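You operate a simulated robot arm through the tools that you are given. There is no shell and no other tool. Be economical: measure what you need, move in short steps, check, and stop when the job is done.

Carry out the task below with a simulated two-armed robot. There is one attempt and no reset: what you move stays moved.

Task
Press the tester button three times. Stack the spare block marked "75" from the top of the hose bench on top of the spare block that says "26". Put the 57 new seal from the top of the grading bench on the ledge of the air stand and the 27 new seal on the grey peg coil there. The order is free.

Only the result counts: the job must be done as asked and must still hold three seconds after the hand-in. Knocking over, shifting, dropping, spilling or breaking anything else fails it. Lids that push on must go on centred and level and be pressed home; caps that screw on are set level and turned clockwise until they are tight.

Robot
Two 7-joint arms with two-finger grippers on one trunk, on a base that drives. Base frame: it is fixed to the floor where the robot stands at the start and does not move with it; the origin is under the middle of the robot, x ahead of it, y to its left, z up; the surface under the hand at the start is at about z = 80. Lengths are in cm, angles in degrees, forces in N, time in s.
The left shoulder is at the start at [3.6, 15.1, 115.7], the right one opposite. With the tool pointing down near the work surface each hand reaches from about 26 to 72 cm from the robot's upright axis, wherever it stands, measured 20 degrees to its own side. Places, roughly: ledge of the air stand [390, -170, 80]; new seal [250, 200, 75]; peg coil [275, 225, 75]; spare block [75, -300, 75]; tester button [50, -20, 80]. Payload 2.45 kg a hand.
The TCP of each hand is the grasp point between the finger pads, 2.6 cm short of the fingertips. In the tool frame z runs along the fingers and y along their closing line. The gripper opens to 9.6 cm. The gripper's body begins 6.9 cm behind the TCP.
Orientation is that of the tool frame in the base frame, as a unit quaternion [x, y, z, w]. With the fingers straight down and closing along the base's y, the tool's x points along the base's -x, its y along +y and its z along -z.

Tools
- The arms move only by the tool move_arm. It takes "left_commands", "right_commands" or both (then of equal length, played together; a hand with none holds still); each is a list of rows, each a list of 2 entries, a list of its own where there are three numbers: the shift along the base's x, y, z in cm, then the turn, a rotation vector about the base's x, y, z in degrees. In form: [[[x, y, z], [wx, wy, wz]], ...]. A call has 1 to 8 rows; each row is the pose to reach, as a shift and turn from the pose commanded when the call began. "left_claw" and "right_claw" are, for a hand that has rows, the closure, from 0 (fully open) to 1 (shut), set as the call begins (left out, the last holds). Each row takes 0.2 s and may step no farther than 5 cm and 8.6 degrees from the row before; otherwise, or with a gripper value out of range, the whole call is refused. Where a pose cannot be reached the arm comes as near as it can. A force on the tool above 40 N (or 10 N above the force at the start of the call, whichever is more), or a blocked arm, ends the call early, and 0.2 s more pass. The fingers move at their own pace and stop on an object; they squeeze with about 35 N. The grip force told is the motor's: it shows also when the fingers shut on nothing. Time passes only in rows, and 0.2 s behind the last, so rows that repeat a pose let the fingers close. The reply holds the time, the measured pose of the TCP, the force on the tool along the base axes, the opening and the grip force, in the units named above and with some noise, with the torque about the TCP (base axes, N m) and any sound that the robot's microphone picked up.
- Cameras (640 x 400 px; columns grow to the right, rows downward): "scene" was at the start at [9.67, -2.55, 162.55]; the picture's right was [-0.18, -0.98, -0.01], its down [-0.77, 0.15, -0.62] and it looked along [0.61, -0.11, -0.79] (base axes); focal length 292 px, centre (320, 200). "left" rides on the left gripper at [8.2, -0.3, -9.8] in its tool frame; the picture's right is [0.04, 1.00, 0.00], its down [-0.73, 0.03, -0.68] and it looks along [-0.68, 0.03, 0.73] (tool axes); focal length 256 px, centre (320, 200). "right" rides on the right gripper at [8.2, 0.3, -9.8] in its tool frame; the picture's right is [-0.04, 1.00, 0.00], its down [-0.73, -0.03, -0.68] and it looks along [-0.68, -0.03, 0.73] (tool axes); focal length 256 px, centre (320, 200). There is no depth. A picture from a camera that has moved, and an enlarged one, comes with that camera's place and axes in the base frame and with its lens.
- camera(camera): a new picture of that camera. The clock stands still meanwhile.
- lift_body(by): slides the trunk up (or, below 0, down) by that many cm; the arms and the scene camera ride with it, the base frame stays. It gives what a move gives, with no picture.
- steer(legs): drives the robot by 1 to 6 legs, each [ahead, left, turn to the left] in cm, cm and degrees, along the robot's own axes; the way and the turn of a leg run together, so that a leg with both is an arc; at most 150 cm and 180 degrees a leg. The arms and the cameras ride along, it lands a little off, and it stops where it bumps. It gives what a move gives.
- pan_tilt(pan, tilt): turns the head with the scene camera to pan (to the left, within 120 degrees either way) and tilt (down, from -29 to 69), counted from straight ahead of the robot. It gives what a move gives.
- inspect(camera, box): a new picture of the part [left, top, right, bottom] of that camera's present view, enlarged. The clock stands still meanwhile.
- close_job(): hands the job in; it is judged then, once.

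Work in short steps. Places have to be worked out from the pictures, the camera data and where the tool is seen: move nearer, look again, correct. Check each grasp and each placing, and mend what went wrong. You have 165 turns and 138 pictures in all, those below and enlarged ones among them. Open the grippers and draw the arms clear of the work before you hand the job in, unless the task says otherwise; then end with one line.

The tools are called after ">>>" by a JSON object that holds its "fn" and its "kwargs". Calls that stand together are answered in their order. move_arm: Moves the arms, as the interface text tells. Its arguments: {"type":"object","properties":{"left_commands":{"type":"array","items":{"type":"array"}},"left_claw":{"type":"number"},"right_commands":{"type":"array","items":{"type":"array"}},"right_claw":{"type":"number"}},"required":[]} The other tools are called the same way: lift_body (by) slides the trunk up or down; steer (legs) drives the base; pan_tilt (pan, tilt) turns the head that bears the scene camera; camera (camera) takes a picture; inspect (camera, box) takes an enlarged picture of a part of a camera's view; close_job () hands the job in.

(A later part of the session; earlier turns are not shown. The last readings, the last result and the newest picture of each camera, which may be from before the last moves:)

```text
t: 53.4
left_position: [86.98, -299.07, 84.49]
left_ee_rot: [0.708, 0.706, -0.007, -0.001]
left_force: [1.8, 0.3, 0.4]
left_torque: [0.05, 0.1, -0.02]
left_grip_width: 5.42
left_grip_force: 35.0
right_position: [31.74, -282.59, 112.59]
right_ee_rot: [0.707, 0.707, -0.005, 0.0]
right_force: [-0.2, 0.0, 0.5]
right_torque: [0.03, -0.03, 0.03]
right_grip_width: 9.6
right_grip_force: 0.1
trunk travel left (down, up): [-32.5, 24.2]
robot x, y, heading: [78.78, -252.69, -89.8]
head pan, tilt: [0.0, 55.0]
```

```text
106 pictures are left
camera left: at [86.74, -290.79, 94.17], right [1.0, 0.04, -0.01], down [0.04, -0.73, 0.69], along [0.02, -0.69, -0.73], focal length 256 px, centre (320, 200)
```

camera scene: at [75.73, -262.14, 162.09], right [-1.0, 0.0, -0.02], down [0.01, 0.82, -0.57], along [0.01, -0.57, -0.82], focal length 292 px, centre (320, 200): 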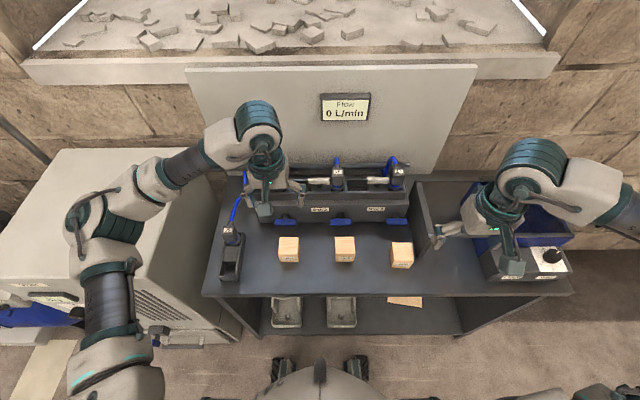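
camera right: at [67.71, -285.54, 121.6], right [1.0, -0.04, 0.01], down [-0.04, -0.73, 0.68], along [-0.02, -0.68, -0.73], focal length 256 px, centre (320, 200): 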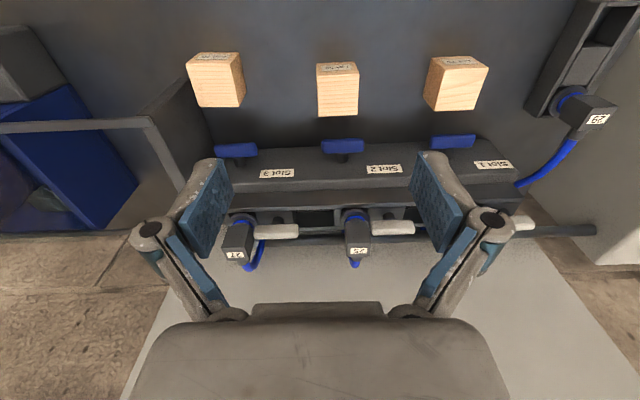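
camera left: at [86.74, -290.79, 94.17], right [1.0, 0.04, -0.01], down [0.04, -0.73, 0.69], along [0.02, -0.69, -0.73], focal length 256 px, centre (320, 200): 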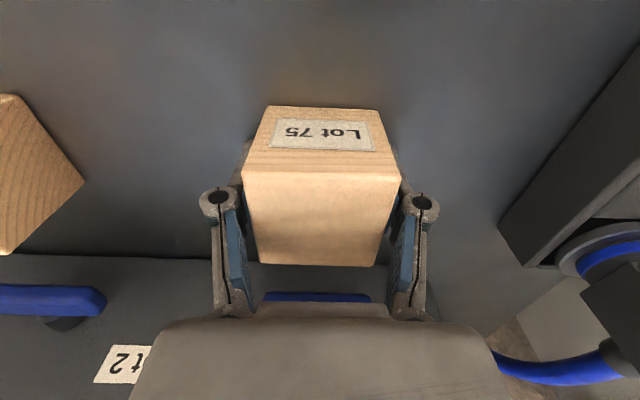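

Grasped (5.42 cm). I lift it straight up 18 cm.

>>> {"fn": "move_arm", "kwargs": {"left_commands": [[[0, 0, 1], [0, 0, 0]], [[0, 0, 3], [0, 0, 0]], [[0, 0, 6], [0, 0, 0]], [[0, 0, 10], [0, 0, 0]], [[0, 0, 14], [0, 0, 0]], [[0, 2, 18], [0, 0, 0]], [[0, 4, 20], [0, 0, 0]]]}}

>>> {"fn": "steer", "kwargs": {"legs": [[0, -31, 0]]}}

>>> {"fn": "camera", "kwargs": {"camera": "scene"}}

>>> {"fn": "camera", "kwargs": {"camera": "left"}}

```text
t: 55.0
left_position: [86.52, -294.98, 104.67]
left_ee_rot: [0.708, 0.706, -0.003, 0.002]
left_force: [-0.4, 0.2, -0.6]
left_torque: [0.0, 0.03, 0.01]
left_grip_width: 5.41
left_grip_force: 34.9
right_position: [31.06, -282.37, 112.22]
right_ee_rot: [0.707, 0.707, -0.003, 0.003]
right_force: [0.7, 0.0, -0.3]
right_torque: [0.05, 0.01, 0.01]
right_grip_width: 9.61
right_grip_force: 0.0
trunk travel left (down, up): [-32.5, 24.2]
robot x, y, heading: [78.88, -253.16, -89.8]
head pan, tilt: [0.0, 55.0]
```

```text
t: 57.0
left_position: [58.43, -295.08, 104.46]
left_ee_rot: [0.707, 0.707, -0.011, -0.005]
left_force: [0.1, 0.2, -0.1]
left_torque: [0.05, 0.02, -0.01]
left_grip_width: 5.4
left_grip_force: 35.1
right_position: [3.23, -282.45, 113.12]
right_ee_rot: [0.706, 0.709, -0.009, -0.004]
right_force: [-0.3, -0.8, -0.5]
right_torque: [0.11, 0.03, 0.04]
right_grip_width: 9.62
right_grip_force: 0.1
trunk travel left (down, up): [-32.5, 24.2]
robot x, y, heading: [48.4, -252.84, -89.8]
head pan, tilt: [0.0, 55.0]
```

```text
105 pictures are left
camera scene: at [51.13, -262.0, 162.1], right [-1.0, 0.0, 0.01], down [-0.01, 0.82, -0.57], along [-0.01, -0.57, -0.82], focal length 292 px, centre (320, 200)
```

scene: 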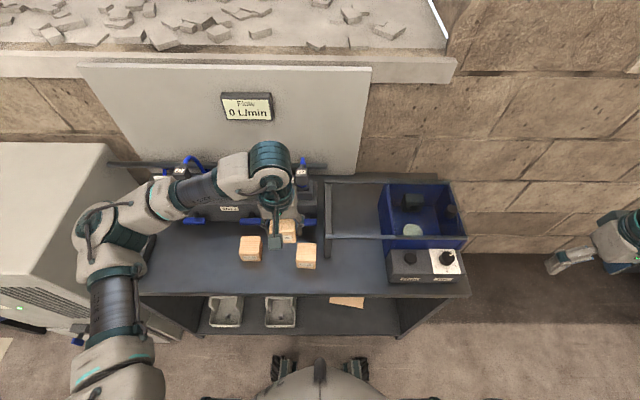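

```text
104 pictures are left
camera left: at [58.37, -286.82, 114.13], right [1.0, 0.04, -0.02], down [0.04, -0.73, 0.68], along [0.01, -0.68, -0.73], focal length 256 px, centre (320, 200)
```

left: 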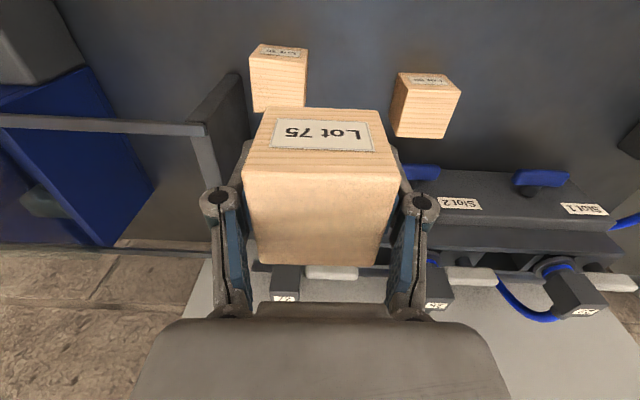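

The body leans left after the drive. I hold still for a moment to see whether the sway settles.

>>> {"fn": "move_arm", "kwargs": {"left_commands": [[[0, 0, 0], [0, 0, 0]], [[0, 0, 0], [0, 0, 0]], [[0, 0, 0], [0, 0, 0]], [[0, 0, 0], [0, 0, 0]], [[0, 0, 0], [0, 0, 0]], [[0, 0, 0], [0, 0, 0]], [[0, 0, 0], [0, 0, 0]], [[0, 0, 0], [0, 0, 0]]]}}

>>> {"fn": "move_arm", "kwargs": {"left_commands": [[[0, 0, 0], [0, 0, 0]], [[0, 0, 0], [0, 0, 0]], [[0, 0, 0], [0, 0, 0]], [[0, 0, 0], [0, 0, 0]], [[0, 0, 0], [0, 0, 0]], [[0, 0, 0], [0, 0, 0]], [[0, 0, 0], [0, 0, 0]], [[0, 0, 0], [0, 0, 0]]]}}

```text
t: 58.8
left_position: [58.29, -294.84, 104.56]
left_ee_rot: [0.707, 0.707, -0.01, -0.002]
left_force: [0.4, 0.1, -1.1]
left_torque: [0.03, 0.04, -0.01]
left_grip_width: 5.42
left_grip_force: 34.7
right_position: [2.78, -282.22, 112.92]
right_ee_rot: [0.705, 0.709, -0.008, -0.003]
right_force: [0.7, -0.5, -1.1]
right_torque: [0.04, 0.0, -0.01]
right_grip_width: 9.6
right_grip_force: 0.0
trunk travel left (down, up): [-32.5, 24.2]
robot x, y, heading: [49.1, -252.51, -90.0]
head pan, tilt: [0.0, 55.0]
```

```text
t: 60.6
left_position: [57.72, -294.91, 104.58]
left_ee_rot: [0.708, 0.707, -0.008, -0.001]
left_force: [0.2, -0.2, 0.5]
left_torque: [0.04, 0.04, 0.0]
left_grip_width: 5.42
left_grip_force: 34.5
right_position: [2.31, -282.27, 112.83]
right_ee_rot: [0.706, 0.709, -0.007, -0.001]
right_force: [0.2, -0.7, 0.5]
right_torque: [0.06, 0.03, 0.02]
right_grip_width: 9.6
right_grip_force: 0.1
trunk travel left (down, up): [-32.5, 24.2]
robot x, y, heading: [48.98, -253.04, -89.8]
head pan, tilt: [0.0, 55.0]
```

The sway creeps slowly back. I move over block 26 at z≈97 with gentle steps and check.

>>> {"fn": "move_arm", "kwargs": {"left_commands": [[[-1, -0.5, -0.5], [0, 0, 0]], [[-2, -1, -1.5], [0, 0, 0]], [[-3, -1.5, -3], [0, 0, 0]], [[-4, -2, -5], [0, 0, 0]], [[-4, -2, -7], [0, 0, 0]], [[-4, -2, -8], [0, 0, 0]], [[-4, -2, -8], [0, 0, 0]], [[-4, -2, -8], [0, 0, 0]]]}}

>>> {"fn": "camera", "kwargs": {"camera": "left"}}

>>> {"fn": "inspect", "kwargs": {"camera": "scene", "box": [210, 190, 370, 290]}}

```text
t: 62.4
left_position: [53.33, -296.86, 96.78]
left_ee_rot: [0.707, 0.707, -0.007, -0.001]
left_force: [0.0, -0.8, -1.4]
left_torque: [0.03, 0.04, 0.0]
left_grip_width: 5.41
left_grip_force: 34.9
right_position: [1.89, -282.29, 112.53]
right_ee_rot: [0.706, 0.708, -0.006, 0.001]
right_force: [0.0, -0.2, -0.3]
right_torque: [0.01, -0.05, 0.0]
right_grip_width: 9.59
right_grip_force: 0.1
trunk travel left (down, up): [-32.5, 24.2]
robot x, y, heading: [48.86, -252.94, -90.1]
head pan, tilt: [0.0, 55.0]
```

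```text
103 pictures are left
camera left: at [52.99, -288.62, 106.42], right [1.0, 0.04, -0.01], down [0.04, -0.73, 0.69], along [0.02, -0.69, -0.73], focal length 256 px, centre (320, 200)
```

left: 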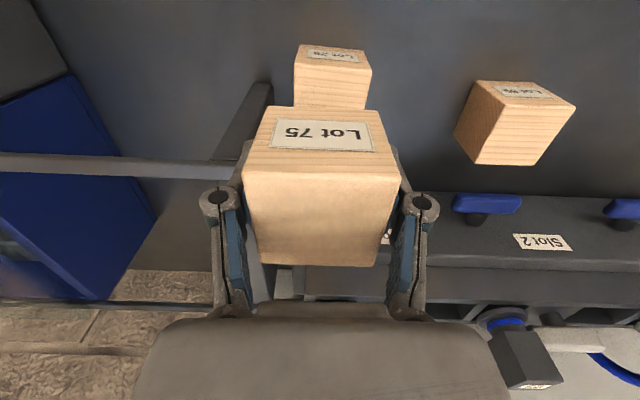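

```text
4.00 times, centred on (290, 240) of scene
camera zoom: at [48.95, -262.01, 162.12], right [-1.0, 0.0, 0.0], down [0.0, 0.82, -0.57], along [0.0, -0.57, -0.82], focal length 1167 px, centre (440, 40)
```

zoom: 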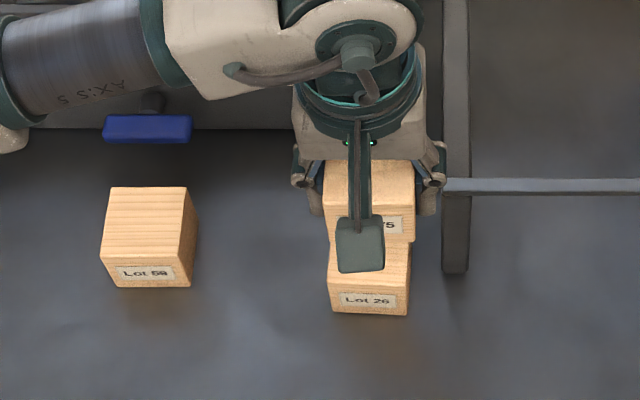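

Block 26 is at about (53.65, -297.0), turned about -6°. I correct x/y, turn the held block -6° and lower to about 1 cm above it.

>>> {"fn": "move_arm", "kwargs": {"left_commands": [[[0.2, 0.2, 0], [0, 0, -3]], [[0.4, 0.3, -1], [0, 0, -6]], [[0.4, 0.3, -2.5], [0, 0, -6]], [[0.4, 0.3, -4], [0, 0, -6]], [[0.4, 0.3, -5], [0, 0, -6]], [[0.4, 0.3, -5], [0, 0, -6]], [[0.4, 0.3, -5], [0, 0, -6]]]}}

>>> {"fn": "camera", "kwargs": {"camera": "left"}}

>>> {"fn": "inspect", "kwargs": {"camera": "scene", "box": [260, 210, 340, 270]}}

```text
t: 64.0
left_position: [53.31, -296.39, 91.83]
left_ee_rot: [0.743, 0.669, -0.007, 0.001]
left_force: [-0.7, -0.3, -1.0]
left_torque: [-0.02, 0.05, 0.01]
left_grip_width: 5.43
left_grip_force: 35.5
right_position: [1.45, -282.27, 112.48]
right_ee_rot: [0.706, 0.708, -0.005, 0.002]
right_force: [-0.2, -0.5, 0.5]
right_torque: [0.0, 0.0, 0.02]
right_grip_width: 9.61
right_grip_force: 0.0
trunk travel left (down, up): [-32.5, 24.2]
robot x, y, heading: [48.75, -253.13, -90.1]
head pan, tilt: [0.0, 55.0]
```

```text
101 pictures are left
camera left: at [53.95, -288.25, 101.41], right [1.0, -0.07, -0.01], down [-0.04, -0.73, 0.69], along [-0.05, -0.68, -0.73], focal length 256 px, centre (320, 200)
```

left: 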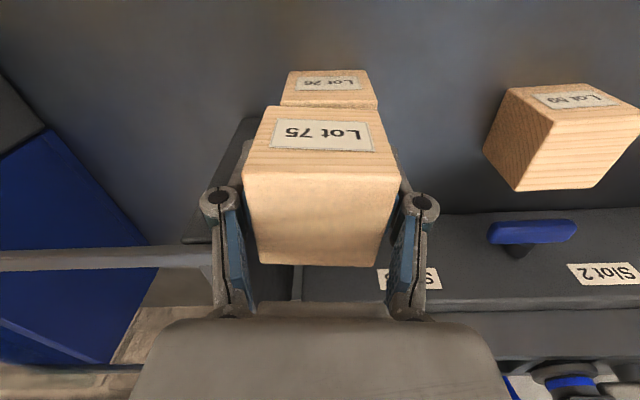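

```text
6.67 times, centred on (300, 240) of scene
camera zoom: at [48.32, -262.01, 162.12], right [-1.0, 0.0, 0.0], down [0.0, 0.82, -0.57], along [0.0, -0.57, -0.82], focal length 1944 px, centre (453, -67)
```

zoom: 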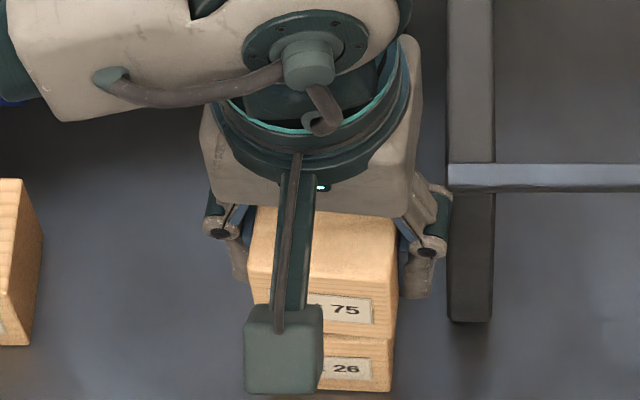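

Held block needs about +0.4 x, -0.2 y. I apply it and lower until contact in small steps.

>>> {"fn": "move_arm", "kwargs": {"left_commands": [[[0.4, -0.2, 0], [0, 0, 0]], [[0.4, -0.2, -0.6], [0, 0, 0]], [[0.4, -0.2, -1.0], [0, 0, 0]], [[0.4, -0.2, -1.3], [0, 0, 0]], [[0.4, -0.2, -1.6], [0, 0, 0]]]}}

>>> {"fn": "camera", "kwargs": {"camera": "left"}}

>>> {"fn": "inspect", "kwargs": {"camera": "scene", "box": [260, 210, 340, 270]}}

```text
t: 65.2
left_position: [53.67, -296.63, 90.03]
left_ee_rot: [0.743, 0.67, -0.006, 0.001]
left_force: [0.3, -0.9, -1.7]
left_torque: [-0.02, -0.03, 0.03]
left_grip_width: 5.41
left_grip_force: 35.2
right_position: [1.33, -282.19, 112.38]
right_ee_rot: [0.706, 0.708, -0.005, 0.002]
right_force: [0.1, -0.6, -0.5]
right_torque: [0.01, -0.02, 0.0]
right_grip_width: 9.6
right_grip_force: 0.0
trunk travel left (down, up): [-32.5, 24.2]
robot x, y, heading: [48.73, -253.24, -89.7]
head pan, tilt: [0.0, 55.0]
```

```text
99 pictures are left
camera left: at [54.33, -288.53, 99.75], right [1.0, -0.06, -0.01], down [-0.04, -0.73, 0.69], along [-0.05, -0.68, -0.73], focal length 256 px, centre (320, 200)
```

left: 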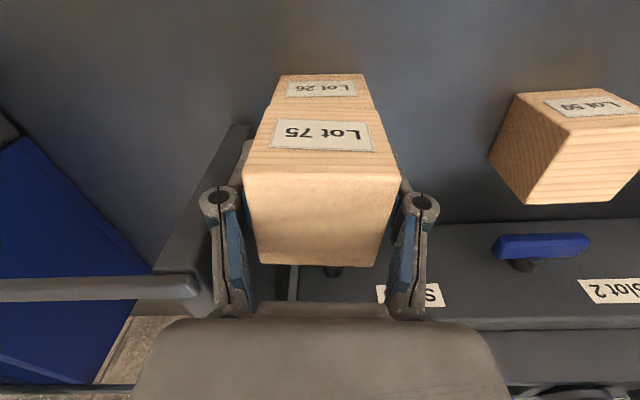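

```text
6.67 times, centred on (300, 240) of scene
camera zoom: at [48.43, -262.02, 162.12], right [-1.0, 0.0, 0.0], down [0.0, 0.82, -0.57], along [0.0, -0.57, -0.82], focal length 1944 px, centre (453, -67)
```

zoom: 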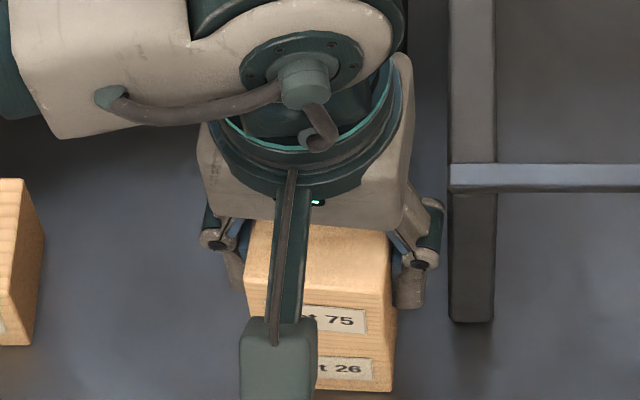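

Alignment looks very good now. I lower further until contact force appears.

>>> {"fn": "move_arm", "kwargs": {"left_commands": [[[0, 0, -0.2], [0, 0, 0]], [[0, 0, -0.4], [0, 0, 0]], [[0, 0, -0.6], [0, 0, 0]]]}}

>>> {"fn": "inspect", "kwargs": {"camera": "left", "box": [220, 50, 420, 175]}}

```text
t: 66.0
left_position: [53.7, -296.71, 89.8]
left_ee_rot: [0.743, 0.669, -0.01, 0.004]
left_force: [4.4, -2.3, 36.5]
left_torque: [0.05, -0.42, -0.08]
left_grip_width: 5.42
left_grip_force: 34.8
right_position: [1.38, -282.14, 112.46]
right_ee_rot: [0.706, 0.708, -0.005, 0.003]
right_force: [-0.2, 0.4, -1.0]
right_torque: [-0.02, -0.02, 0.03]
right_grip_width: 9.63
right_grip_force: 0.0
trunk travel left (down, up): [-32.5, 24.2]
robot x, y, heading: [48.67, -253.0, -90.0]
head pan, tilt: [0.0, 55.0]
```

```text
3.20 times, centred on (320, 112) of left
camera zoom: at [54.32, -288.4, 99.44], right [1.0, -0.06, -0.01], down [-0.04, -0.72, 0.69], along [-0.05, -0.69, -0.72], focal length 819 px, centre (320, 480)
```

zoom: 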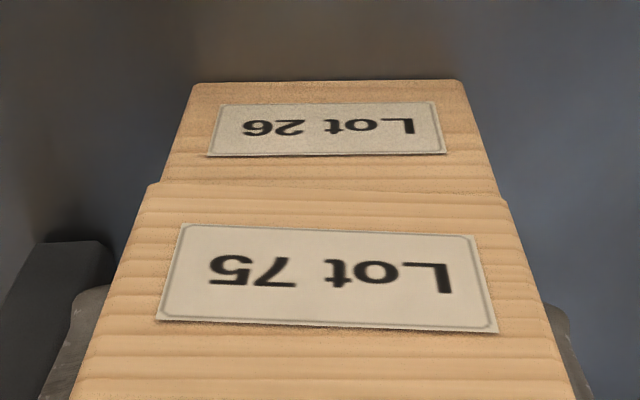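

Contact at 36 N and edges line up. I ease off 0.3 cm, then open only partly (a divider is close on the right).

>>> {"fn": "move_arm", "kwargs": {"left_commands": [[[0, 0, 0.2], [0, 0, 0]], [[0, 0, 0.4], [0, 0, 0]], [[0, 0, 0.4], [0, 0, 0]]]}}

>>> {"fn": "move_arm", "kwargs": {"left_commands": [[[0, 0, 0], [0, 0, 0]], [[0, 0, 0], [0, 0, 0]], [[0, 0, 0], [0, 0, 0]]], "left_claw": 0.3}}

>>> {"fn": "inspect", "kwargs": {"camera": "left", "box": [160, 50, 480, 250]}}

```text
t: 66.8
left_position: [53.72, -296.75, 89.83]
left_ee_rot: [0.743, 0.669, -0.007, 0.001]
left_force: [2.3, -7.3, 21.4]
left_torque: [-0.55, -0.21, -0.03]
left_grip_width: 5.42
left_grip_force: 34.8
right_position: [1.35, -282.22, 112.39]
right_ee_rot: [0.707, 0.708, -0.005, 0.003]
right_force: [-0.5, 0.7, 0.5]
right_torque: [-0.03, 0.0, -0.02]
right_grip_width: 9.6
right_grip_force: 0.0
trunk travel left (down, up): [-32.5, 24.2]
robot x, y, heading: [48.48, -253.01, -90.1]
head pan, tilt: [0.0, 55.0]
```

```text
t: 67.6
left_position: [53.72, -296.81, 89.88]
left_ee_rot: [0.743, 0.669, -0.006, 0.0]
left_force: [-0.3, 0.0, -0.3]
left_torque: [0.0, 0.0, -0.02]
left_grip_width: 6.7
left_grip_force: 0.0
right_position: [1.44, -282.37, 112.41]
right_ee_rot: [0.706, 0.708, -0.004, 0.002]
right_force: [-0.4, -0.5, 0.8]
right_torque: [0.03, -0.01, 0.02]
right_grip_width: 9.59
right_grip_force: 0.1
trunk travel left (down, up): [-32.5, 24.2]
robot x, y, heading: [48.58, -252.88, -89.9]
head pan, tilt: [0.0, 55.0]
```

```text
2.00 times, centred on (320, 150) of left
camera zoom: at [54.29, -288.48, 99.48], right [1.0, -0.07, -0.01], down [-0.04, -0.73, 0.69], along [-0.05, -0.68, -0.73], focal length 512 px, centre (320, 300)
```

zoom: 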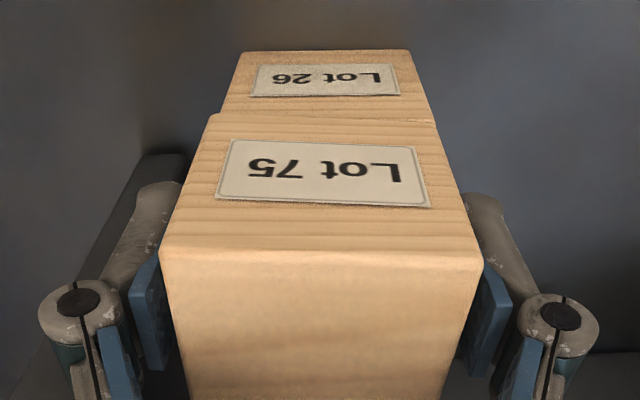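

Released and free on both sides. I lift the hand straight up and check the stack.

>>> {"fn": "move_arm", "kwargs": {"left_commands": [[[0, 0, 1.2], [0, 0, 0]], [[0, 0, 3], [0, 0, 0]], [[0, 0, 5.5], [0, 0, 0]], [[0, 0, 9], [0, 0, 0]], [[0, 0, 13], [0, 0, 2]], [[0, 3, 16], [0, 0, 4]], [[2, 6, 18], [0, 0, 6]]]}}

>>> {"fn": "camera", "kwargs": {"camera": "scene"}}

>>> {"fn": "camera", "kwargs": {"camera": "left"}}

```text
t: 69.2
left_position: [55.94, -290.6, 107.93]
left_ee_rot: [0.707, 0.707, -0.007, 0.002]
left_force: [0.4, 0.7, -0.1]
left_torque: [-0.02, 0.02, -0.02]
left_grip_width: 6.68
left_grip_force: 0.0
right_position: [1.54, -282.1, 112.5]
right_ee_rot: [0.706, 0.708, -0.005, 0.002]
right_force: [0.5, 0.0, 0.2]
right_torque: [-0.02, 0.0, 0.03]
right_grip_width: 9.6
right_grip_force: 0.0
trunk travel left (down, up): [-32.5, 24.2]
robot x, y, heading: [49.08, -252.9, -90.1]
head pan, tilt: [0.0, 55.0]
```

```text
95 pictures are left
camera scene: at [48.54, -261.81, 162.13], right [-1.0, 0.0, 0.0], down [0.0, 0.82, -0.57], along [0.0, -0.57, -0.82], focal length 292 px, centre (320, 200)
```

scene: 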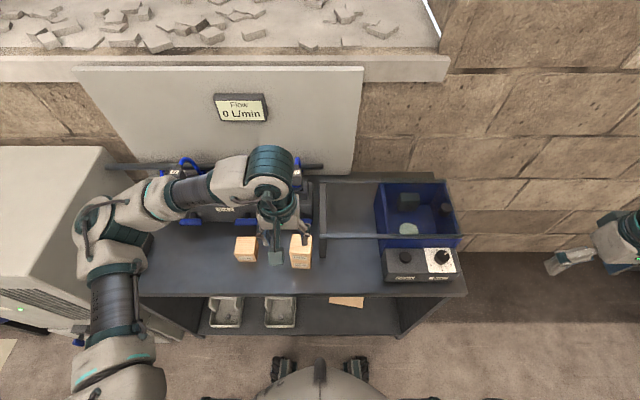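

```text
94 pictures are left
camera left: at [55.64, -282.37, 117.62], right [1.0, 0.04, -0.01], down [0.03, -0.73, 0.69], along [0.02, -0.69, -0.73], focal length 256 px, centre (320, 200)
```

left: 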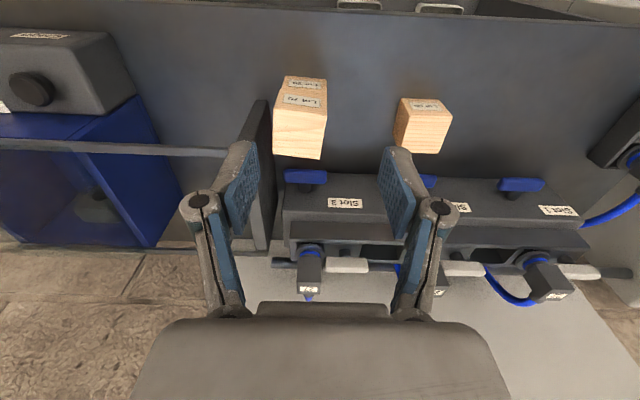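

The stack 75 on 26 stands. I tuck the right hand in, back away and take the known route around the west side of the work table toward the grading bench.

>>> {"fn": "move_arm", "kwargs": {"right_commands": [[[4, 0, 0.5], [0, 0, 0]], [[8, 0, 1], [0, 0, 0]], [[12, 0, 1.5], [0, 0, 0]], [[16, 0, 2], [0, 0, 0]], [[19, 0, 3], [0, 0, 0]]]}}

>>> {"fn": "steer", "kwargs": {"legs": [[-80, 0, 0], [0, -86, 0], [-150, 0, 0], [0, 0, 90], [-5, 100, 0]]}}

>>> {"fn": "pan_tilt", "kwargs": {"pan": 20, "tilt": 22}}

>>> {"fn": "camera", "kwargs": {"camera": "scene"}}

```text
t: 70.4
left_position: [55.93, -290.79, 107.9]
left_ee_rot: [0.707, 0.707, -0.006, 0.001]
left_force: [-0.3, 0.1, -0.7]
left_torque: [-0.03, 0.04, 0.01]
left_grip_width: 6.69
left_grip_force: 0.1
right_position: [20.59, -282.18, 115.26]
right_ee_rot: [0.707, 0.708, -0.005, 0.002]
right_force: [-0.5, -0.7, 0.5]
right_torque: [0.0, -0.01, 0.01]
right_grip_width: 9.59
right_grip_force: 0.1
trunk travel left (down, up): [-32.5, 24.2]
robot x, y, heading: [48.8, -252.7, -90.0]
head pan, tilt: [0.0, 55.0]
```

```text
t: 94.6
left_position: [-4.28, 84.3, 107.85]
left_ee_rot: [0.004, 1.0, -0.004, 0.006]
left_force: [-0.3, -0.4, 0.5]
left_torque: [0.02, 0.0, 0.0]
left_grip_width: 6.74
left_grip_force: 0.1
right_position: [-13.06, 48.88, 115.24]
right_ee_rot: [0.003, 1.0, -0.002, 0.003]
right_force: [-1.3, 0.3, -0.6]
right_torque: [-0.03, 0.01, -0.01]
right_grip_width: 9.6
right_grip_force: 0.1
trunk travel left (down, up): [-32.5, 24.2]
robot x, y, heading: [-42.39, 77.86, -0.3]
head pan, tilt: [0.0, 55.0]
```

```text
t: 95.5
left_position: [-4.52, 84.3, 108.0]
left_ee_rot: [0.004, 1.0, -0.004, 0.006]
left_force: [0.4, -0.5, -0.2]
left_torque: [0.01, 0.02, -0.01]
left_grip_width: 6.71
left_grip_force: 0.2
right_position: [-13.32, 48.95, 115.31]
right_ee_rot: [0.004, 1.0, -0.002, 0.006]
right_force: [0.5, 0.9, 0.4]
right_torque: [0.0, 0.0, 0.02]
right_grip_width: 9.6
right_grip_force: 0.2
trunk travel left (down, up): [-32.5, 24.2]
robot x, y, heading: [-42.0, 77.69, -0.5]
head pan, tilt: [20.0, 22.0]
```

```text
93 pictures are left
camera scene: at [-31.3, 80.64, 166.99], right [0.33, -0.94, 0.0], down [-0.36, -0.12, -0.93], along [0.87, 0.31, -0.38], focal length 292 px, centre (320, 200)
```

scene: 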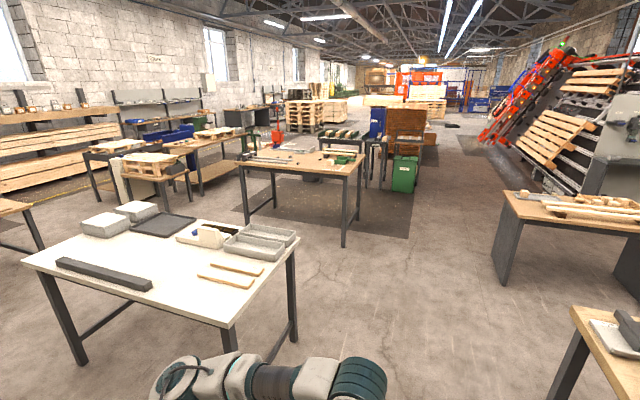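

The grading bench is the wooden table at about x 240–310, y 140–280; the corridor at y≈78 is clear. I drive down it, then sideways to face the bench.

>>> {"fn": "steer", "kwargs": {"legs": [[150, 0, 0], [40, 0, 0], [0, 125, 0]]}}

>>> {"fn": "pan_tilt", "kwargs": {"pan": 0, "tilt": 35}}

>>> {"fn": "camera", "kwargs": {"camera": "scene"}}

```text
t: 111.1
left_position: [188.41, 209.64, 107.95]
left_ee_rot: [0.018, 1.0, -0.003, 0.007]
left_force: [-0.7, -0.6, -0.2]
left_torque: [-0.02, -0.01, 0.01]
left_grip_width: 6.72
left_grip_force: 0.1
right_position: [178.73, 174.36, 115.31]
right_ee_rot: [0.015, 1.0, -0.003, 0.006]
right_force: [-0.2, 0.7, -0.6]
right_torque: [0.0, 0.01, -0.01]
right_grip_width: 9.62
right_grip_force: 0.0
trunk travel left (down, up): [-32.5, 24.2]
robot x, y, heading: [150.45, 204.05, -1.8]
head pan, tilt: [20.0, 22.0]
```

```text
t: 111.9
left_position: [188.15, 209.92, 108.11]
left_ee_rot: [0.016, 1.0, -0.004, 0.007]
left_force: [-0.3, -0.2, 0.2]
left_torque: [0.0, -0.03, -0.03]
left_grip_width: 6.72
left_grip_force: 0.1
right_position: [178.44, 174.69, 115.43]
right_ee_rot: [0.015, 1.0, -0.003, 0.006]
right_force: [0.8, 0.5, -0.7]
right_torque: [0.0, -0.01, 0.02]
right_grip_width: 9.6
right_grip_force: 0.1
trunk travel left (down, up): [-32.5, 24.2]
robot x, y, heading: [150.64, 204.16, -2.0]
head pan, tilt: [0.0, 35.0]
```

```text
92 pictures are left
camera scene: at [161.45, 203.88, 164.94], right [-0.03, -1.0, 0.0], down [-0.58, 0.02, -0.82], along [0.82, -0.03, -0.58], focal length 292 px, centre (320, 200)
```

scene: 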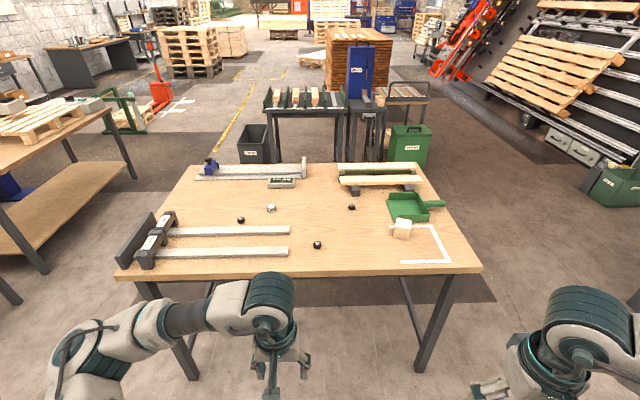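

The bench has several small round items. I zoom in to identify them.

>>> {"fn": "inspect", "kwargs": {"camera": "scene", "box": [220, 180, 380, 280]}}

>>> {"fn": "inspect", "kwargs": {"camera": "scene", "box": [120, 150, 460, 280]}}

```text
4.00 times, centred on (300, 230) of scene
camera zoom: at [161.45, 203.88, 164.94], right [-0.03, -1.0, 0.0], down [-0.58, 0.02, -0.82], along [0.82, -0.03, -0.58], focal length 1167 px, centre (400, 80)
```

zoom: 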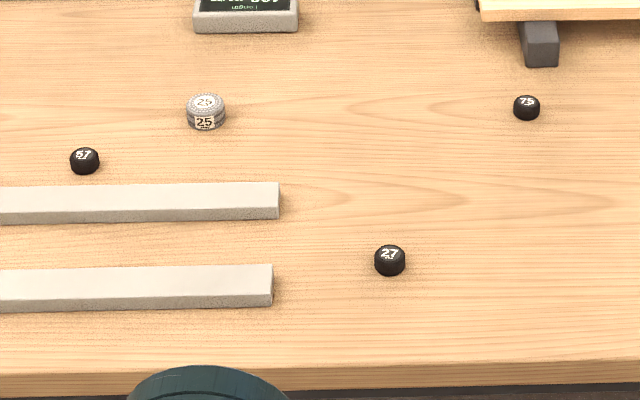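

```text
1.88 times, centred on (290, 215) of scene
camera zoom: at [161.45, 203.88, 164.94], right [-0.03, -1.0, 0.0], down [-0.58, 0.02, -0.82], along [0.82, -0.03, -0.58], focal length 549 px, centre (376, 172)
```

zoom: 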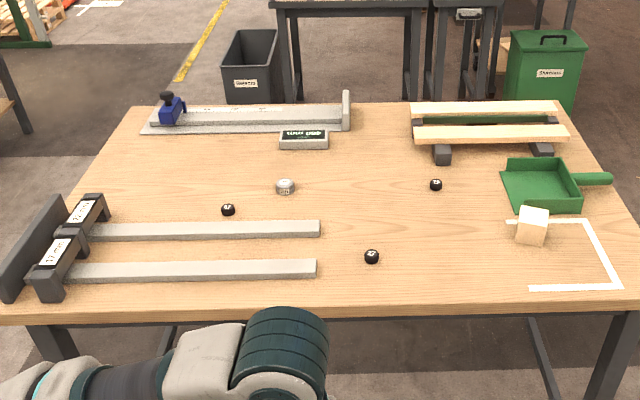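

Black seals 57, 27 and 75 plus the grey coil marked 25: 27 at about (249, 202), 57 at (266.6, 236), coil at (275.7, 223). I drive up to the bench.

>>> {"fn": "steer", "kwargs": {"legs": [[59, 2, 2]]}}

>>> {"fn": "pan_tilt", "kwargs": {"pan": 15, "tilt": 52}}

>>> {"fn": "camera", "kwargs": {"camera": "scene"}}

>>> {"fn": "camera", "kwargs": {"camera": "left"}}

```text
t: 115.2
left_position: [245.72, 211.72, 108.1]
left_ee_rot: [0.006, 1.0, -0.005, 0.008]
left_force: [0.1, -0.2, 0.1]
left_torque: [-0.03, 0.01, -0.02]
left_grip_width: 6.71
left_grip_force: 0.1
right_position: [236.83, 176.36, 115.45]
right_ee_rot: [0.003, 1.0, -0.003, 0.007]
right_force: [-0.1, 0.2, -0.2]
right_torque: [0.01, 0.05, 0.01]
right_grip_width: 9.6
right_grip_force: 0.0
trunk travel left (down, up): [-32.5, 24.2]
robot x, y, heading: [208.03, 205.08, -0.9]
head pan, tilt: [0.0, 35.0]
```

```text
t: 116.0
left_position: [245.59, 211.69, 108.14]
left_ee_rot: [0.005, 1.0, -0.003, 0.009]
left_force: [0.0, 0.5, -0.1]
left_torque: [0.0, 0.02, 0.01]
left_grip_width: 6.74
left_grip_force: 0.0
right_position: [236.69, 176.28, 115.46]
right_ee_rot: [0.004, 1.0, -0.002, 0.008]
right_force: [-0.4, -0.4, 0.6]
right_torque: [0.0, -0.01, -0.02]
right_grip_width: 9.59
right_grip_force: 0.1
trunk travel left (down, up): [-32.5, 24.2]
robot x, y, heading: [208.21, 204.82, -0.5]
head pan, tilt: [15.0, 52.0]
```

```text
89 pictures are left
camera scene: at [217.67, 206.71, 162.51], right [0.25, -0.97, 0.0], down [-0.76, -0.2, -0.61], along [0.59, 0.15, -0.79], focal length 292 px, centre (320, 200)
```

scene: 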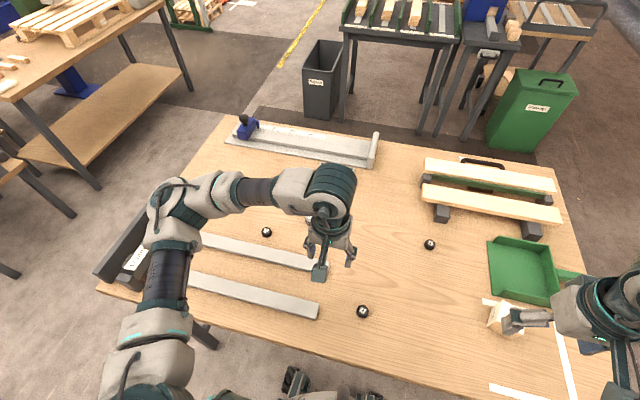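

```text
88 pictures are left
camera left: at [237.23, 211.49, 117.79], right [-0.03, 1.0, -0.01], down [0.72, 0.03, 0.69], along [0.69, 0.01, -0.72], focal length 256 px, centre (320, 200)
```

left: 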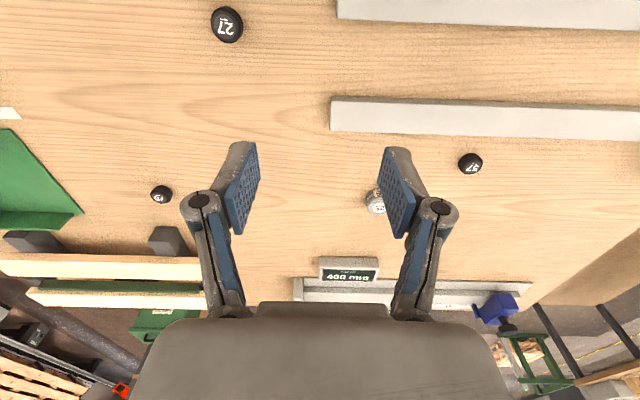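

Sight lines from three views agree: bench items at z≈86, 27 at (242.9, 201.5), 57 at (259.2, 234.1), coil at (267.3, 221.6). To suit the left hand I shift the robot 14 cm right and square its heading.

>>> {"fn": "steer", "kwargs": {"legs": [[0, -14, 0.7]]}}

>>> {"fn": "camera", "kwargs": {"camera": "left"}}

```text
t: 117.3
left_position: [245.69, 203.09, 107.72]
left_ee_rot: [-0.002, 1.0, -0.022, 0.007]
left_force: [1.2, 1.1, -0.4]
left_torque: [-0.15, 0.03, 0.01]
left_grip_width: 6.76
left_grip_force: 0.0
right_position: [237.13, 167.76, 116.43]
right_ee_rot: [-0.002, 1.0, -0.022, 0.006]
right_force: [0.1, -0.1, 0.1]
right_torque: [-0.04, 0.03, 0.0]
right_grip_width: 9.59
right_grip_force: 0.0
trunk travel left (down, up): [-32.5, 24.2]
robot x, y, heading: [208.54, 191.88, -0.0]
head pan, tilt: [15.0, 52.0]
```

```text
87 pictures are left
camera left: at [237.32, 203.19, 117.4], right [-0.04, 1.0, -0.04], down [0.72, 0.06, 0.69], along [0.69, 0.0, -0.72], focal length 256 px, centre (320, 200)
```

left: 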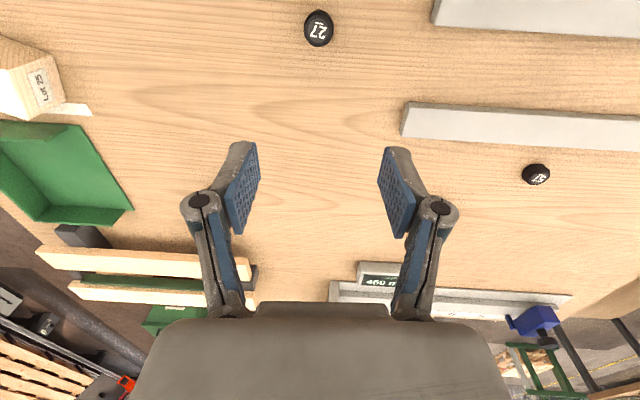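

The body sways after the strafe. I move above seal 27, opening the hand, and let it settle.

>>> {"fn": "move_arm", "kwargs": {"left_commands": [[[-1, 0, -2], [0, 0, 0]], [[-2, 0, -4], [0, 0, 0]], [[-2.7, 0, -6], [0, 0, 0]], [[-2.7, 0, -8], [0, 0, 0]], [[-2.7, 0, -8], [0, 0, 0]], [[-2.7, 0, -8], [0, 0, 0]], [[-2.7, 0, -8], [0, 0, 0]], [[-2.7, 0, -8], [0, 0, 0]]], "left_claw": 0.4}}

>>> {"fn": "move_arm", "kwargs": {"left_commands": [[[0, 0, 0], [0, 0, 0]], [[0, 0, 0], [0, 0, 0]], [[0, 0, 0], [0, 0, 0]], [[0, 0, 0], [0, 0, 0]], [[0, 0, 0], [0, 0, 0]], [[0, 0, 0], [0, 0, 0]], [[0, 0, 0], [0, 0, 0]], [[0, 0, 0], [0, 0, 0]]]}}

>>> {"fn": "camera", "kwargs": {"camera": "left"}}

```text
t: 119.3
left_position: [242.55, 197.34, 100.56]
left_ee_rot: [-0.002, 1.0, 0.009, 0.011]
left_force: [-0.3, -1.0, -0.5]
left_torque: [0.1, -0.08, -0.01]
left_grip_width: 5.75
left_grip_force: 0.1
right_position: [236.62, 161.55, 114.98]
right_ee_rot: [-0.003, 1.0, 0.006, 0.009]
right_force: [0.4, 0.9, -0.4]
right_torque: [0.02, 0.0, -0.04]
right_grip_width: 9.58
right_grip_force: 0.0
trunk travel left (down, up): [-32.5, 24.2]
robot x, y, heading: [208.2, 192.66, 0.2]
head pan, tilt: [15.0, 52.0]
stopped in row 8 (left hand): the arm was blocked; the commanded pose is now the measured one
```

```text
t: 121.3
left_position: [242.29, 195.18, 100.76]
left_ee_rot: [0.0, 1.0, 0.016, 0.012]
left_force: [-0.5, -0.9, 0.1]
left_torque: [0.06, -0.09, 0.0]
left_grip_width: 5.75
left_grip_force: 0.1
right_position: [236.19, 159.19, 114.59]
right_ee_rot: [-0.002, 1.0, 0.016, 0.01]
right_force: [-0.5, 1.0, -1.0]
right_torque: [-0.06, -0.01, -0.02]
right_grip_width: 9.6
right_grip_force: 0.1
trunk travel left (down, up): [-32.5, 24.2]
robot x, y, heading: [208.36, 192.22, 0.2]
head pan, tilt: [15.0, 52.0]
stopped in row 8 (left hand): the arm was blocked; the commanded pose is now the measured one
```

```text
86 pictures are left
camera left: at [233.85, 194.46, 110.31], right [-0.04, 1.0, 0.03], down [0.72, 0.01, 0.7], along [0.7, 0.05, -0.72], focal length 256 px, centre (320, 200)
```

left: 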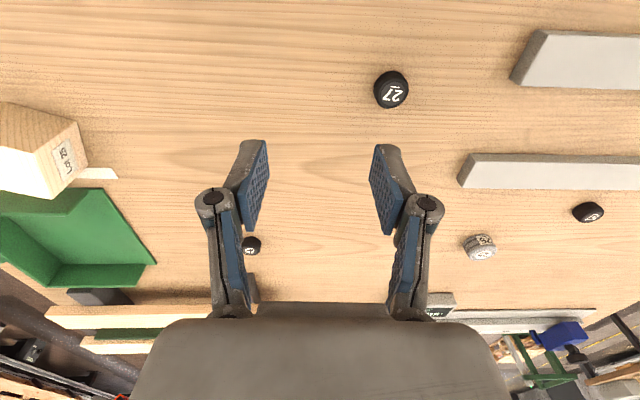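

The body is still swinging to the right slowly. I hold still longer and watch.

>>> {"fn": "move_arm", "kwargs": {"left_commands": [[[0, 0, 0], [0, 0, 0]], [[0, 0, 0], [0, 0, 0]], [[0, 0, 0], [0, 0, 0]], [[0, 0, 0], [0, 0, 0]], [[0, 0, 0], [0, 0, 0]], [[0, 0, 0], [0, 0, 0]], [[0, 0, 0], [0, 0, 0]], [[0, 0, 0], [0, 0, 0]]]}}

>>> {"fn": "move_arm", "kwargs": {"left_commands": [[[0, 0, 0], [0, 0, 0]], [[0, 0, 0], [0, 0, 0]], [[0, 0, 0], [0, 0, 0]], [[0, 0, 0], [0, 0, 0]], [[0, 0, 0], [0, 0, 0]], [[0, 0, 0], [0, 0, 0]], [[0, 0, 0], [0, 0, 0]], [[0, 0, 0], [0, 0, 0]]]}}

>>> {"fn": "move_arm", "kwargs": {"left_commands": [[[0, 0, 0], [0, 0, 0]], [[0, 0, 0], [0, 0, 0]], [[0, 0, 0], [0, 0, 0]], [[0, 0, 0], [0, 0, 0]], [[0, 0, 0], [0, 0, 0]], [[0, 0, 0], [0, 0, 0]], [[0, 0, 0], [0, 0, 0]], [[0, 0, 0], [0, 0, 0]]]}}

```text
t: 123.1
left_position: [242.35, 195.37, 100.75]
left_ee_rot: [0.0, 1.0, 0.014, 0.012]
left_force: [-0.4, -0.2, -0.7]
left_torque: [0.02, -0.02, 0.02]
left_grip_width: 5.78
left_grip_force: 0.0
right_position: [236.32, 159.46, 114.73]
right_ee_rot: [-0.002, 1.0, 0.013, 0.011]
right_force: [0.6, 1.2, 0.0]
right_torque: [-0.04, 0.04, 0.01]
right_grip_width: 9.59
right_grip_force: 0.2
trunk travel left (down, up): [-32.5, 24.2]
robot x, y, heading: [208.64, 191.85, 0.1]
head pan, tilt: [15.0, 52.0]
```

```text
t: 124.9
left_position: [242.29, 195.67, 100.72]
left_ee_rot: [-0.001, 1.0, 0.012, 0.011]
left_force: [-0.2, -0.1, 1.0]
left_torque: [0.04, -0.04, -0.01]
left_grip_width: 5.79
left_grip_force: 0.0
right_position: [236.27, 159.82, 114.75]
right_ee_rot: [-0.002, 1.0, 0.012, 0.01]
right_force: [1.2, 0.8, 0.0]
right_torque: [0.0, -0.01, 0.02]
right_grip_width: 9.6
right_grip_force: 0.0
trunk travel left (down, up): [-32.5, 24.2]
robot x, y, heading: [208.16, 192.06, 0.1]
head pan, tilt: [15.0, 52.0]
```

```text
t: 126.7
left_position: [242.22, 196.18, 100.72]
left_ee_rot: [-0.001, 1.0, 0.011, 0.012]
left_force: [0.2, -0.8, 0.3]
left_torque: [0.06, -0.03, -0.04]
left_grip_width: 5.75
left_grip_force: 0.0
right_position: [236.3, 160.37, 114.8]
right_ee_rot: [-0.002, 1.0, 0.01, 0.009]
right_force: [0.5, 2.0, -0.3]
right_torque: [0.01, 0.0, -0.02]
right_grip_width: 9.61
right_grip_force: 0.1
trunk travel left (down, up): [-32.5, 24.2]
robot x, y, heading: [208.22, 192.3, -0.0]
head pan, tilt: [15.0, 52.0]
```

It recovers slowly (~0.25 cm/s), workable. Seal 27 sits at about (242.8, 201.8); I move there and down to z≈94.

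>>> {"fn": "move_arm", "kwargs": {"left_commands": [[[0.3, 1.5, 0], [0, 0, 0]], [[0.5, 3, 0], [0, 0, 0]], [[0.6, 4.3, -1], [0, 0, 0]], [[0.6, 5.2, -3], [0, 0, 0]], [[0.6, 5.2, -5], [0, 0, 0]], [[0.6, 5.2, -6.5], [0, 0, 0]], [[0.6, 5.2, -6.5], [0, 0, 0]]]}}

>>> {"fn": "camera", "kwargs": {"camera": "left"}}

```text
t: 128.5
left_position: [242.58, 201.45, 94.38]
left_ee_rot: [0.001, 1.0, 0.008, 0.013]
left_force: [0.0, 0.6, -0.2]
left_torque: [-0.03, 0.0, 0.0]
left_grip_width: 5.75
left_grip_force: 0.1
right_position: [236.07, 160.6, 115.07]
right_ee_rot: [-0.004, 1.0, 0.008, 0.013]
right_force: [0.5, 0.4, 0.2]
right_torque: [-0.06, 0.01, 0.03]
right_grip_width: 9.6
right_grip_force: 0.1
trunk travel left (down, up): [-32.5, 24.2]
robot x, y, heading: [208.56, 191.33, -0.1]
head pan, tilt: [15.0, 52.0]
stopped in row 7 (left hand): the arm was blocked; the commanded pose is now the measured one
```

```text
85 pictures are left
camera left: at [234.18, 201.03, 103.86], right [-0.04, 1.0, 0.01], down [0.72, 0.02, 0.7], along [0.7, 0.04, -0.72], focal length 256 px, centre (320, 200)
```

left: 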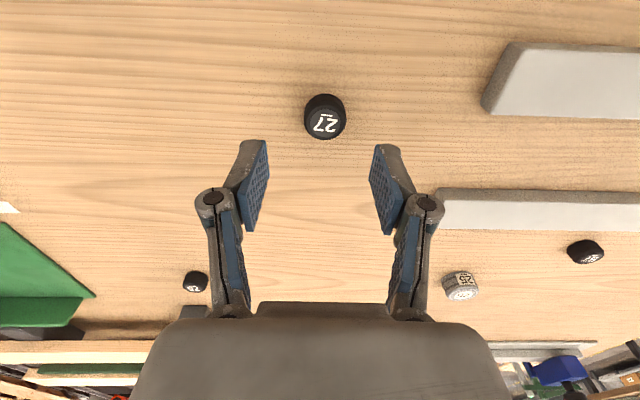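

Seal 27 is +0.7 x, +0.5 y from the TCP. The "blocked" note makes me check the arm against surroundings in the scene view first.

>>> {"fn": "camera", "kwargs": {"camera": "scene"}}

```text
84 pictures are left
camera scene: at [217.55, 191.06, 162.52], right [0.26, -0.97, -0.02], down [-0.76, -0.19, -0.62], along [0.59, 0.17, -0.79], focal length 292 px, centre (320, 200)
```

scene: 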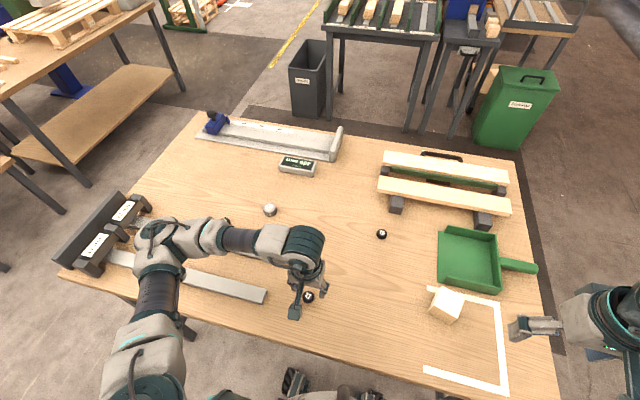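

Nothing is touching. I shift over the seal, open a bit more, and descend to z≈88.

>>> {"fn": "move_arm", "kwargs": {"left_commands": [[[0.4, 0.3, -1.5], [0, 0, 0]], [[0.7, 0.4, -3], [0, 0, 0]], [[0.7, 0.4, -4.5], [0, 0, 0]], [[0.7, 0.4, -5.8], [0, 0, 0]], [[0.7, 0.4, -6.2], [0, 0, 0]]], "left_claw": 0.25}}

>>> {"fn": "camera", "kwargs": {"camera": "left"}}

```text
t: 129.7
left_position: [243.45, 204.06, 87.98]
left_ee_rot: [-0.001, 1.0, -0.002, 0.014]
left_force: [-4.7, 9.5, 24.4]
left_torque: [0.75, 0.42, -0.05]
left_grip_width: 7.12
left_grip_force: 15.3
right_position: [236.1, 163.26, 115.92]
right_ee_rot: [-0.004, 1.0, -0.003, 0.013]
right_force: [-0.5, -0.3, 0.9]
right_torque: [-0.04, 0.0, 0.0]
right_grip_width: 9.62
right_grip_force: 0.1
trunk travel left (down, up): [-32.5, 24.2]
robot x, y, heading: [208.65, 192.0, -0.0]
head pan, tilt: [15.0, 52.0]
```

```text
83 pictures are left
camera left: at [234.94, 203.83, 97.57], right [-0.04, 1.0, 0.0], down [0.71, 0.03, 0.7], along [0.7, 0.03, -0.72], focal length 256 px, centre (320, 200)
```

left: 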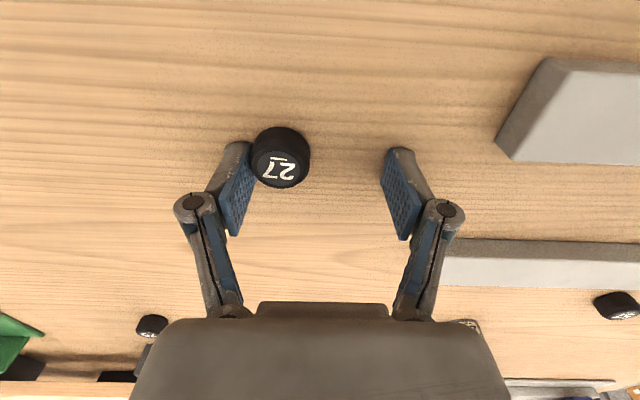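

The body swayed +2 y and a finger touched the seal (24 N). I raise 3 cm immediately and re-look.

>>> {"fn": "move_arm", "kwargs": {"left_commands": [[[0, 0, 1], [0, 0, 0]], [[0, 0, 2.5], [0, 0, 0]], [[0, 0, 3.5], [0, 0, 0]], [[0, 0, 3.5], [0, 0, 0]], [[0, 0, 3.5], [0, 0, 0]], [[0, 0, 3.5], [0, 0, 0]]]}}

>>> {"fn": "camera", "kwargs": {"camera": "left"}}

```text
t: 131.1
left_position: [243.52, 201.4, 91.71]
left_ee_rot: [0.0, 1.0, 0.009, 0.014]
left_force: [-0.6, -1.4, 0.6]
left_torque: [0.05, -0.02, 0.01]
left_grip_width: 7.2
left_grip_force: 0.1
right_position: [236.03, 159.87, 115.06]
right_ee_rot: [-0.002, 1.0, 0.011, 0.013]
right_force: [-0.7, -0.3, -0.3]
right_torque: [-0.01, 0.03, -0.01]
right_grip_width: 9.6
right_grip_force: 0.0
trunk travel left (down, up): [-32.5, 24.2]
robot x, y, heading: [208.25, 191.42, 0.3]
head pan, tilt: [15.0, 52.0]
```

```text
82 pictures are left
camera left: at [234.99, 200.89, 101.22], right [-0.04, 1.0, 0.02], down [0.72, 0.02, 0.7], along [0.7, 0.04, -0.72], focal length 256 px, centre (320, 200)
```

left: 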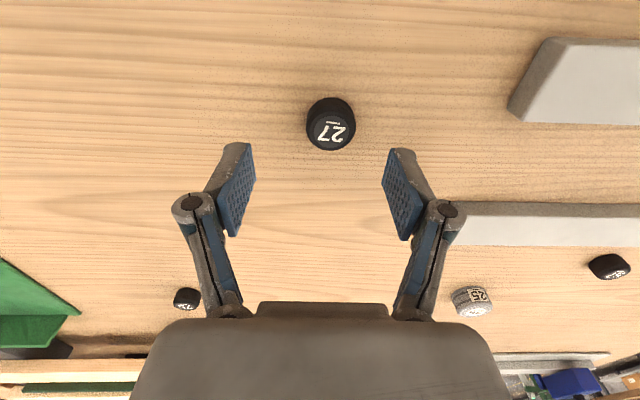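

The seal is unharmed at (243.4, 202.2). The body is springy, so I open the hand fully for margin and descend in very small steps.

>>> {"fn": "move_arm", "kwargs": {"left_commands": [[[0, 0, -0.5], [0, 0, 0]], [[0, 0, -1.0], [0, 0, 0]], [[0, 0, -1.5], [0, 0, 0]], [[0, 0, -2.0], [0, 0, 0]], [[0, 0, -2.4], [0, 0, 0]], [[0, 0, -2.8], [0, 0, 0]], [[0, 0, -3.2], [0, 0, 0]], [[0, 0, -3.2], [0, 0, 0]]], "left_claw": 0}}

>>> {"fn": "camera", "kwargs": {"camera": "left"}}

```text
t: 132.9
left_position: [243.35, 201.65, 88.37]
left_ee_rot: [0.001, 1.0, 0.008, 0.013]
left_force: [-0.6, -0.5, 0.0]
left_torque: [0.01, 0.0, -0.01]
left_grip_width: 9.63
left_grip_force: 0.1
right_position: [236.15, 160.38, 115.06]
right_ee_rot: [-0.002, 1.0, 0.009, 0.013]
right_force: [0.0, -0.7, -0.7]
right_torque: [-0.04, -0.01, 0.01]
right_grip_width: 9.58
right_grip_force: 0.0
trunk travel left (down, up): [-32.5, 24.2]
robot x, y, heading: [208.67, 191.38, 0.1]
head pan, tilt: [15.0, 52.0]
```

```text
81 pictures are left
camera left: at [234.95, 201.2, 97.98], right [-0.04, 1.0, 0.01], down [0.72, 0.02, 0.7], along [0.7, 0.04, -0.72], focal length 256 px, centre (320, 200)
```

left: 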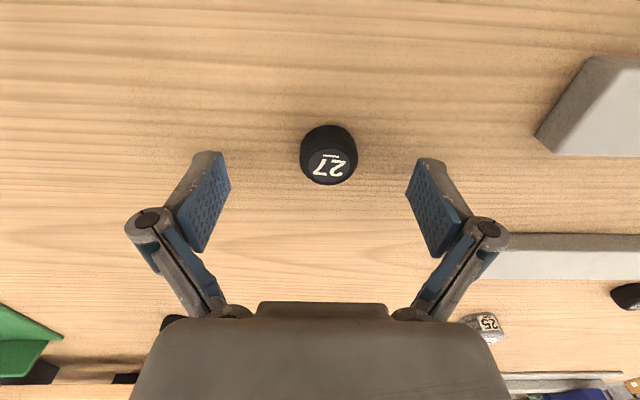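

Gentle motion avoids the sway. The seal is centred in x, +0.5 in y. I go down the last bit in tiny steps.

>>> {"fn": "move_arm", "kwargs": {"left_commands": [[[0.1, 0.2, -0.2], [0, 0, 0]], [[0.1, 0.4, -0.5], [0, 0, 0]], [[0.1, 0.4, -0.8], [0, 0, 0]], [[0.1, 0.4, -1.1], [0, 0, 0]], [[0.1, 0.4, -1.3], [0, 0, 0]]]}}

>>> {"fn": "camera", "kwargs": {"camera": "left"}}

```text
t: 134.1
left_position: [243.45, 203.61, 87.01]
left_ee_rot: [0.001, 1.0, 0.0, 0.015]
left_force: [1.2, -2.6, 16.9]
left_torque: [-0.53, 0.19, 0.19]
left_grip_width: 9.62
left_grip_force: 0.3
right_position: [236.08, 162.33, 115.54]
right_ee_rot: [-0.003, 1.0, 0.001, 0.012]
right_force: [0.7, 0.2, 0.0]
right_torque: [0.01, -0.03, -0.02]
right_grip_width: 9.58
right_grip_force: 0.0
trunk travel left (down, up): [-32.5, 24.2]
robot x, y, heading: [208.2, 191.93, 0.2]
head pan, tilt: [15.0, 52.0]
```

```text
80 pictures are left
camera left: at [234.97, 203.29, 96.59], right [-0.04, 1.0, 0.0], down [0.71, 0.03, 0.7], along [0.7, 0.03, -0.71], focal length 256 px, centre (320, 200)
```

left: 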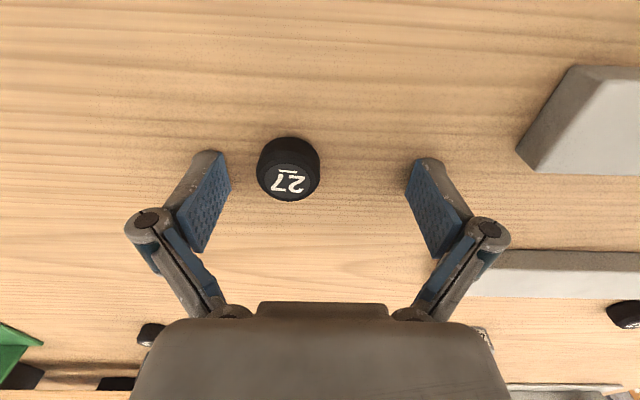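

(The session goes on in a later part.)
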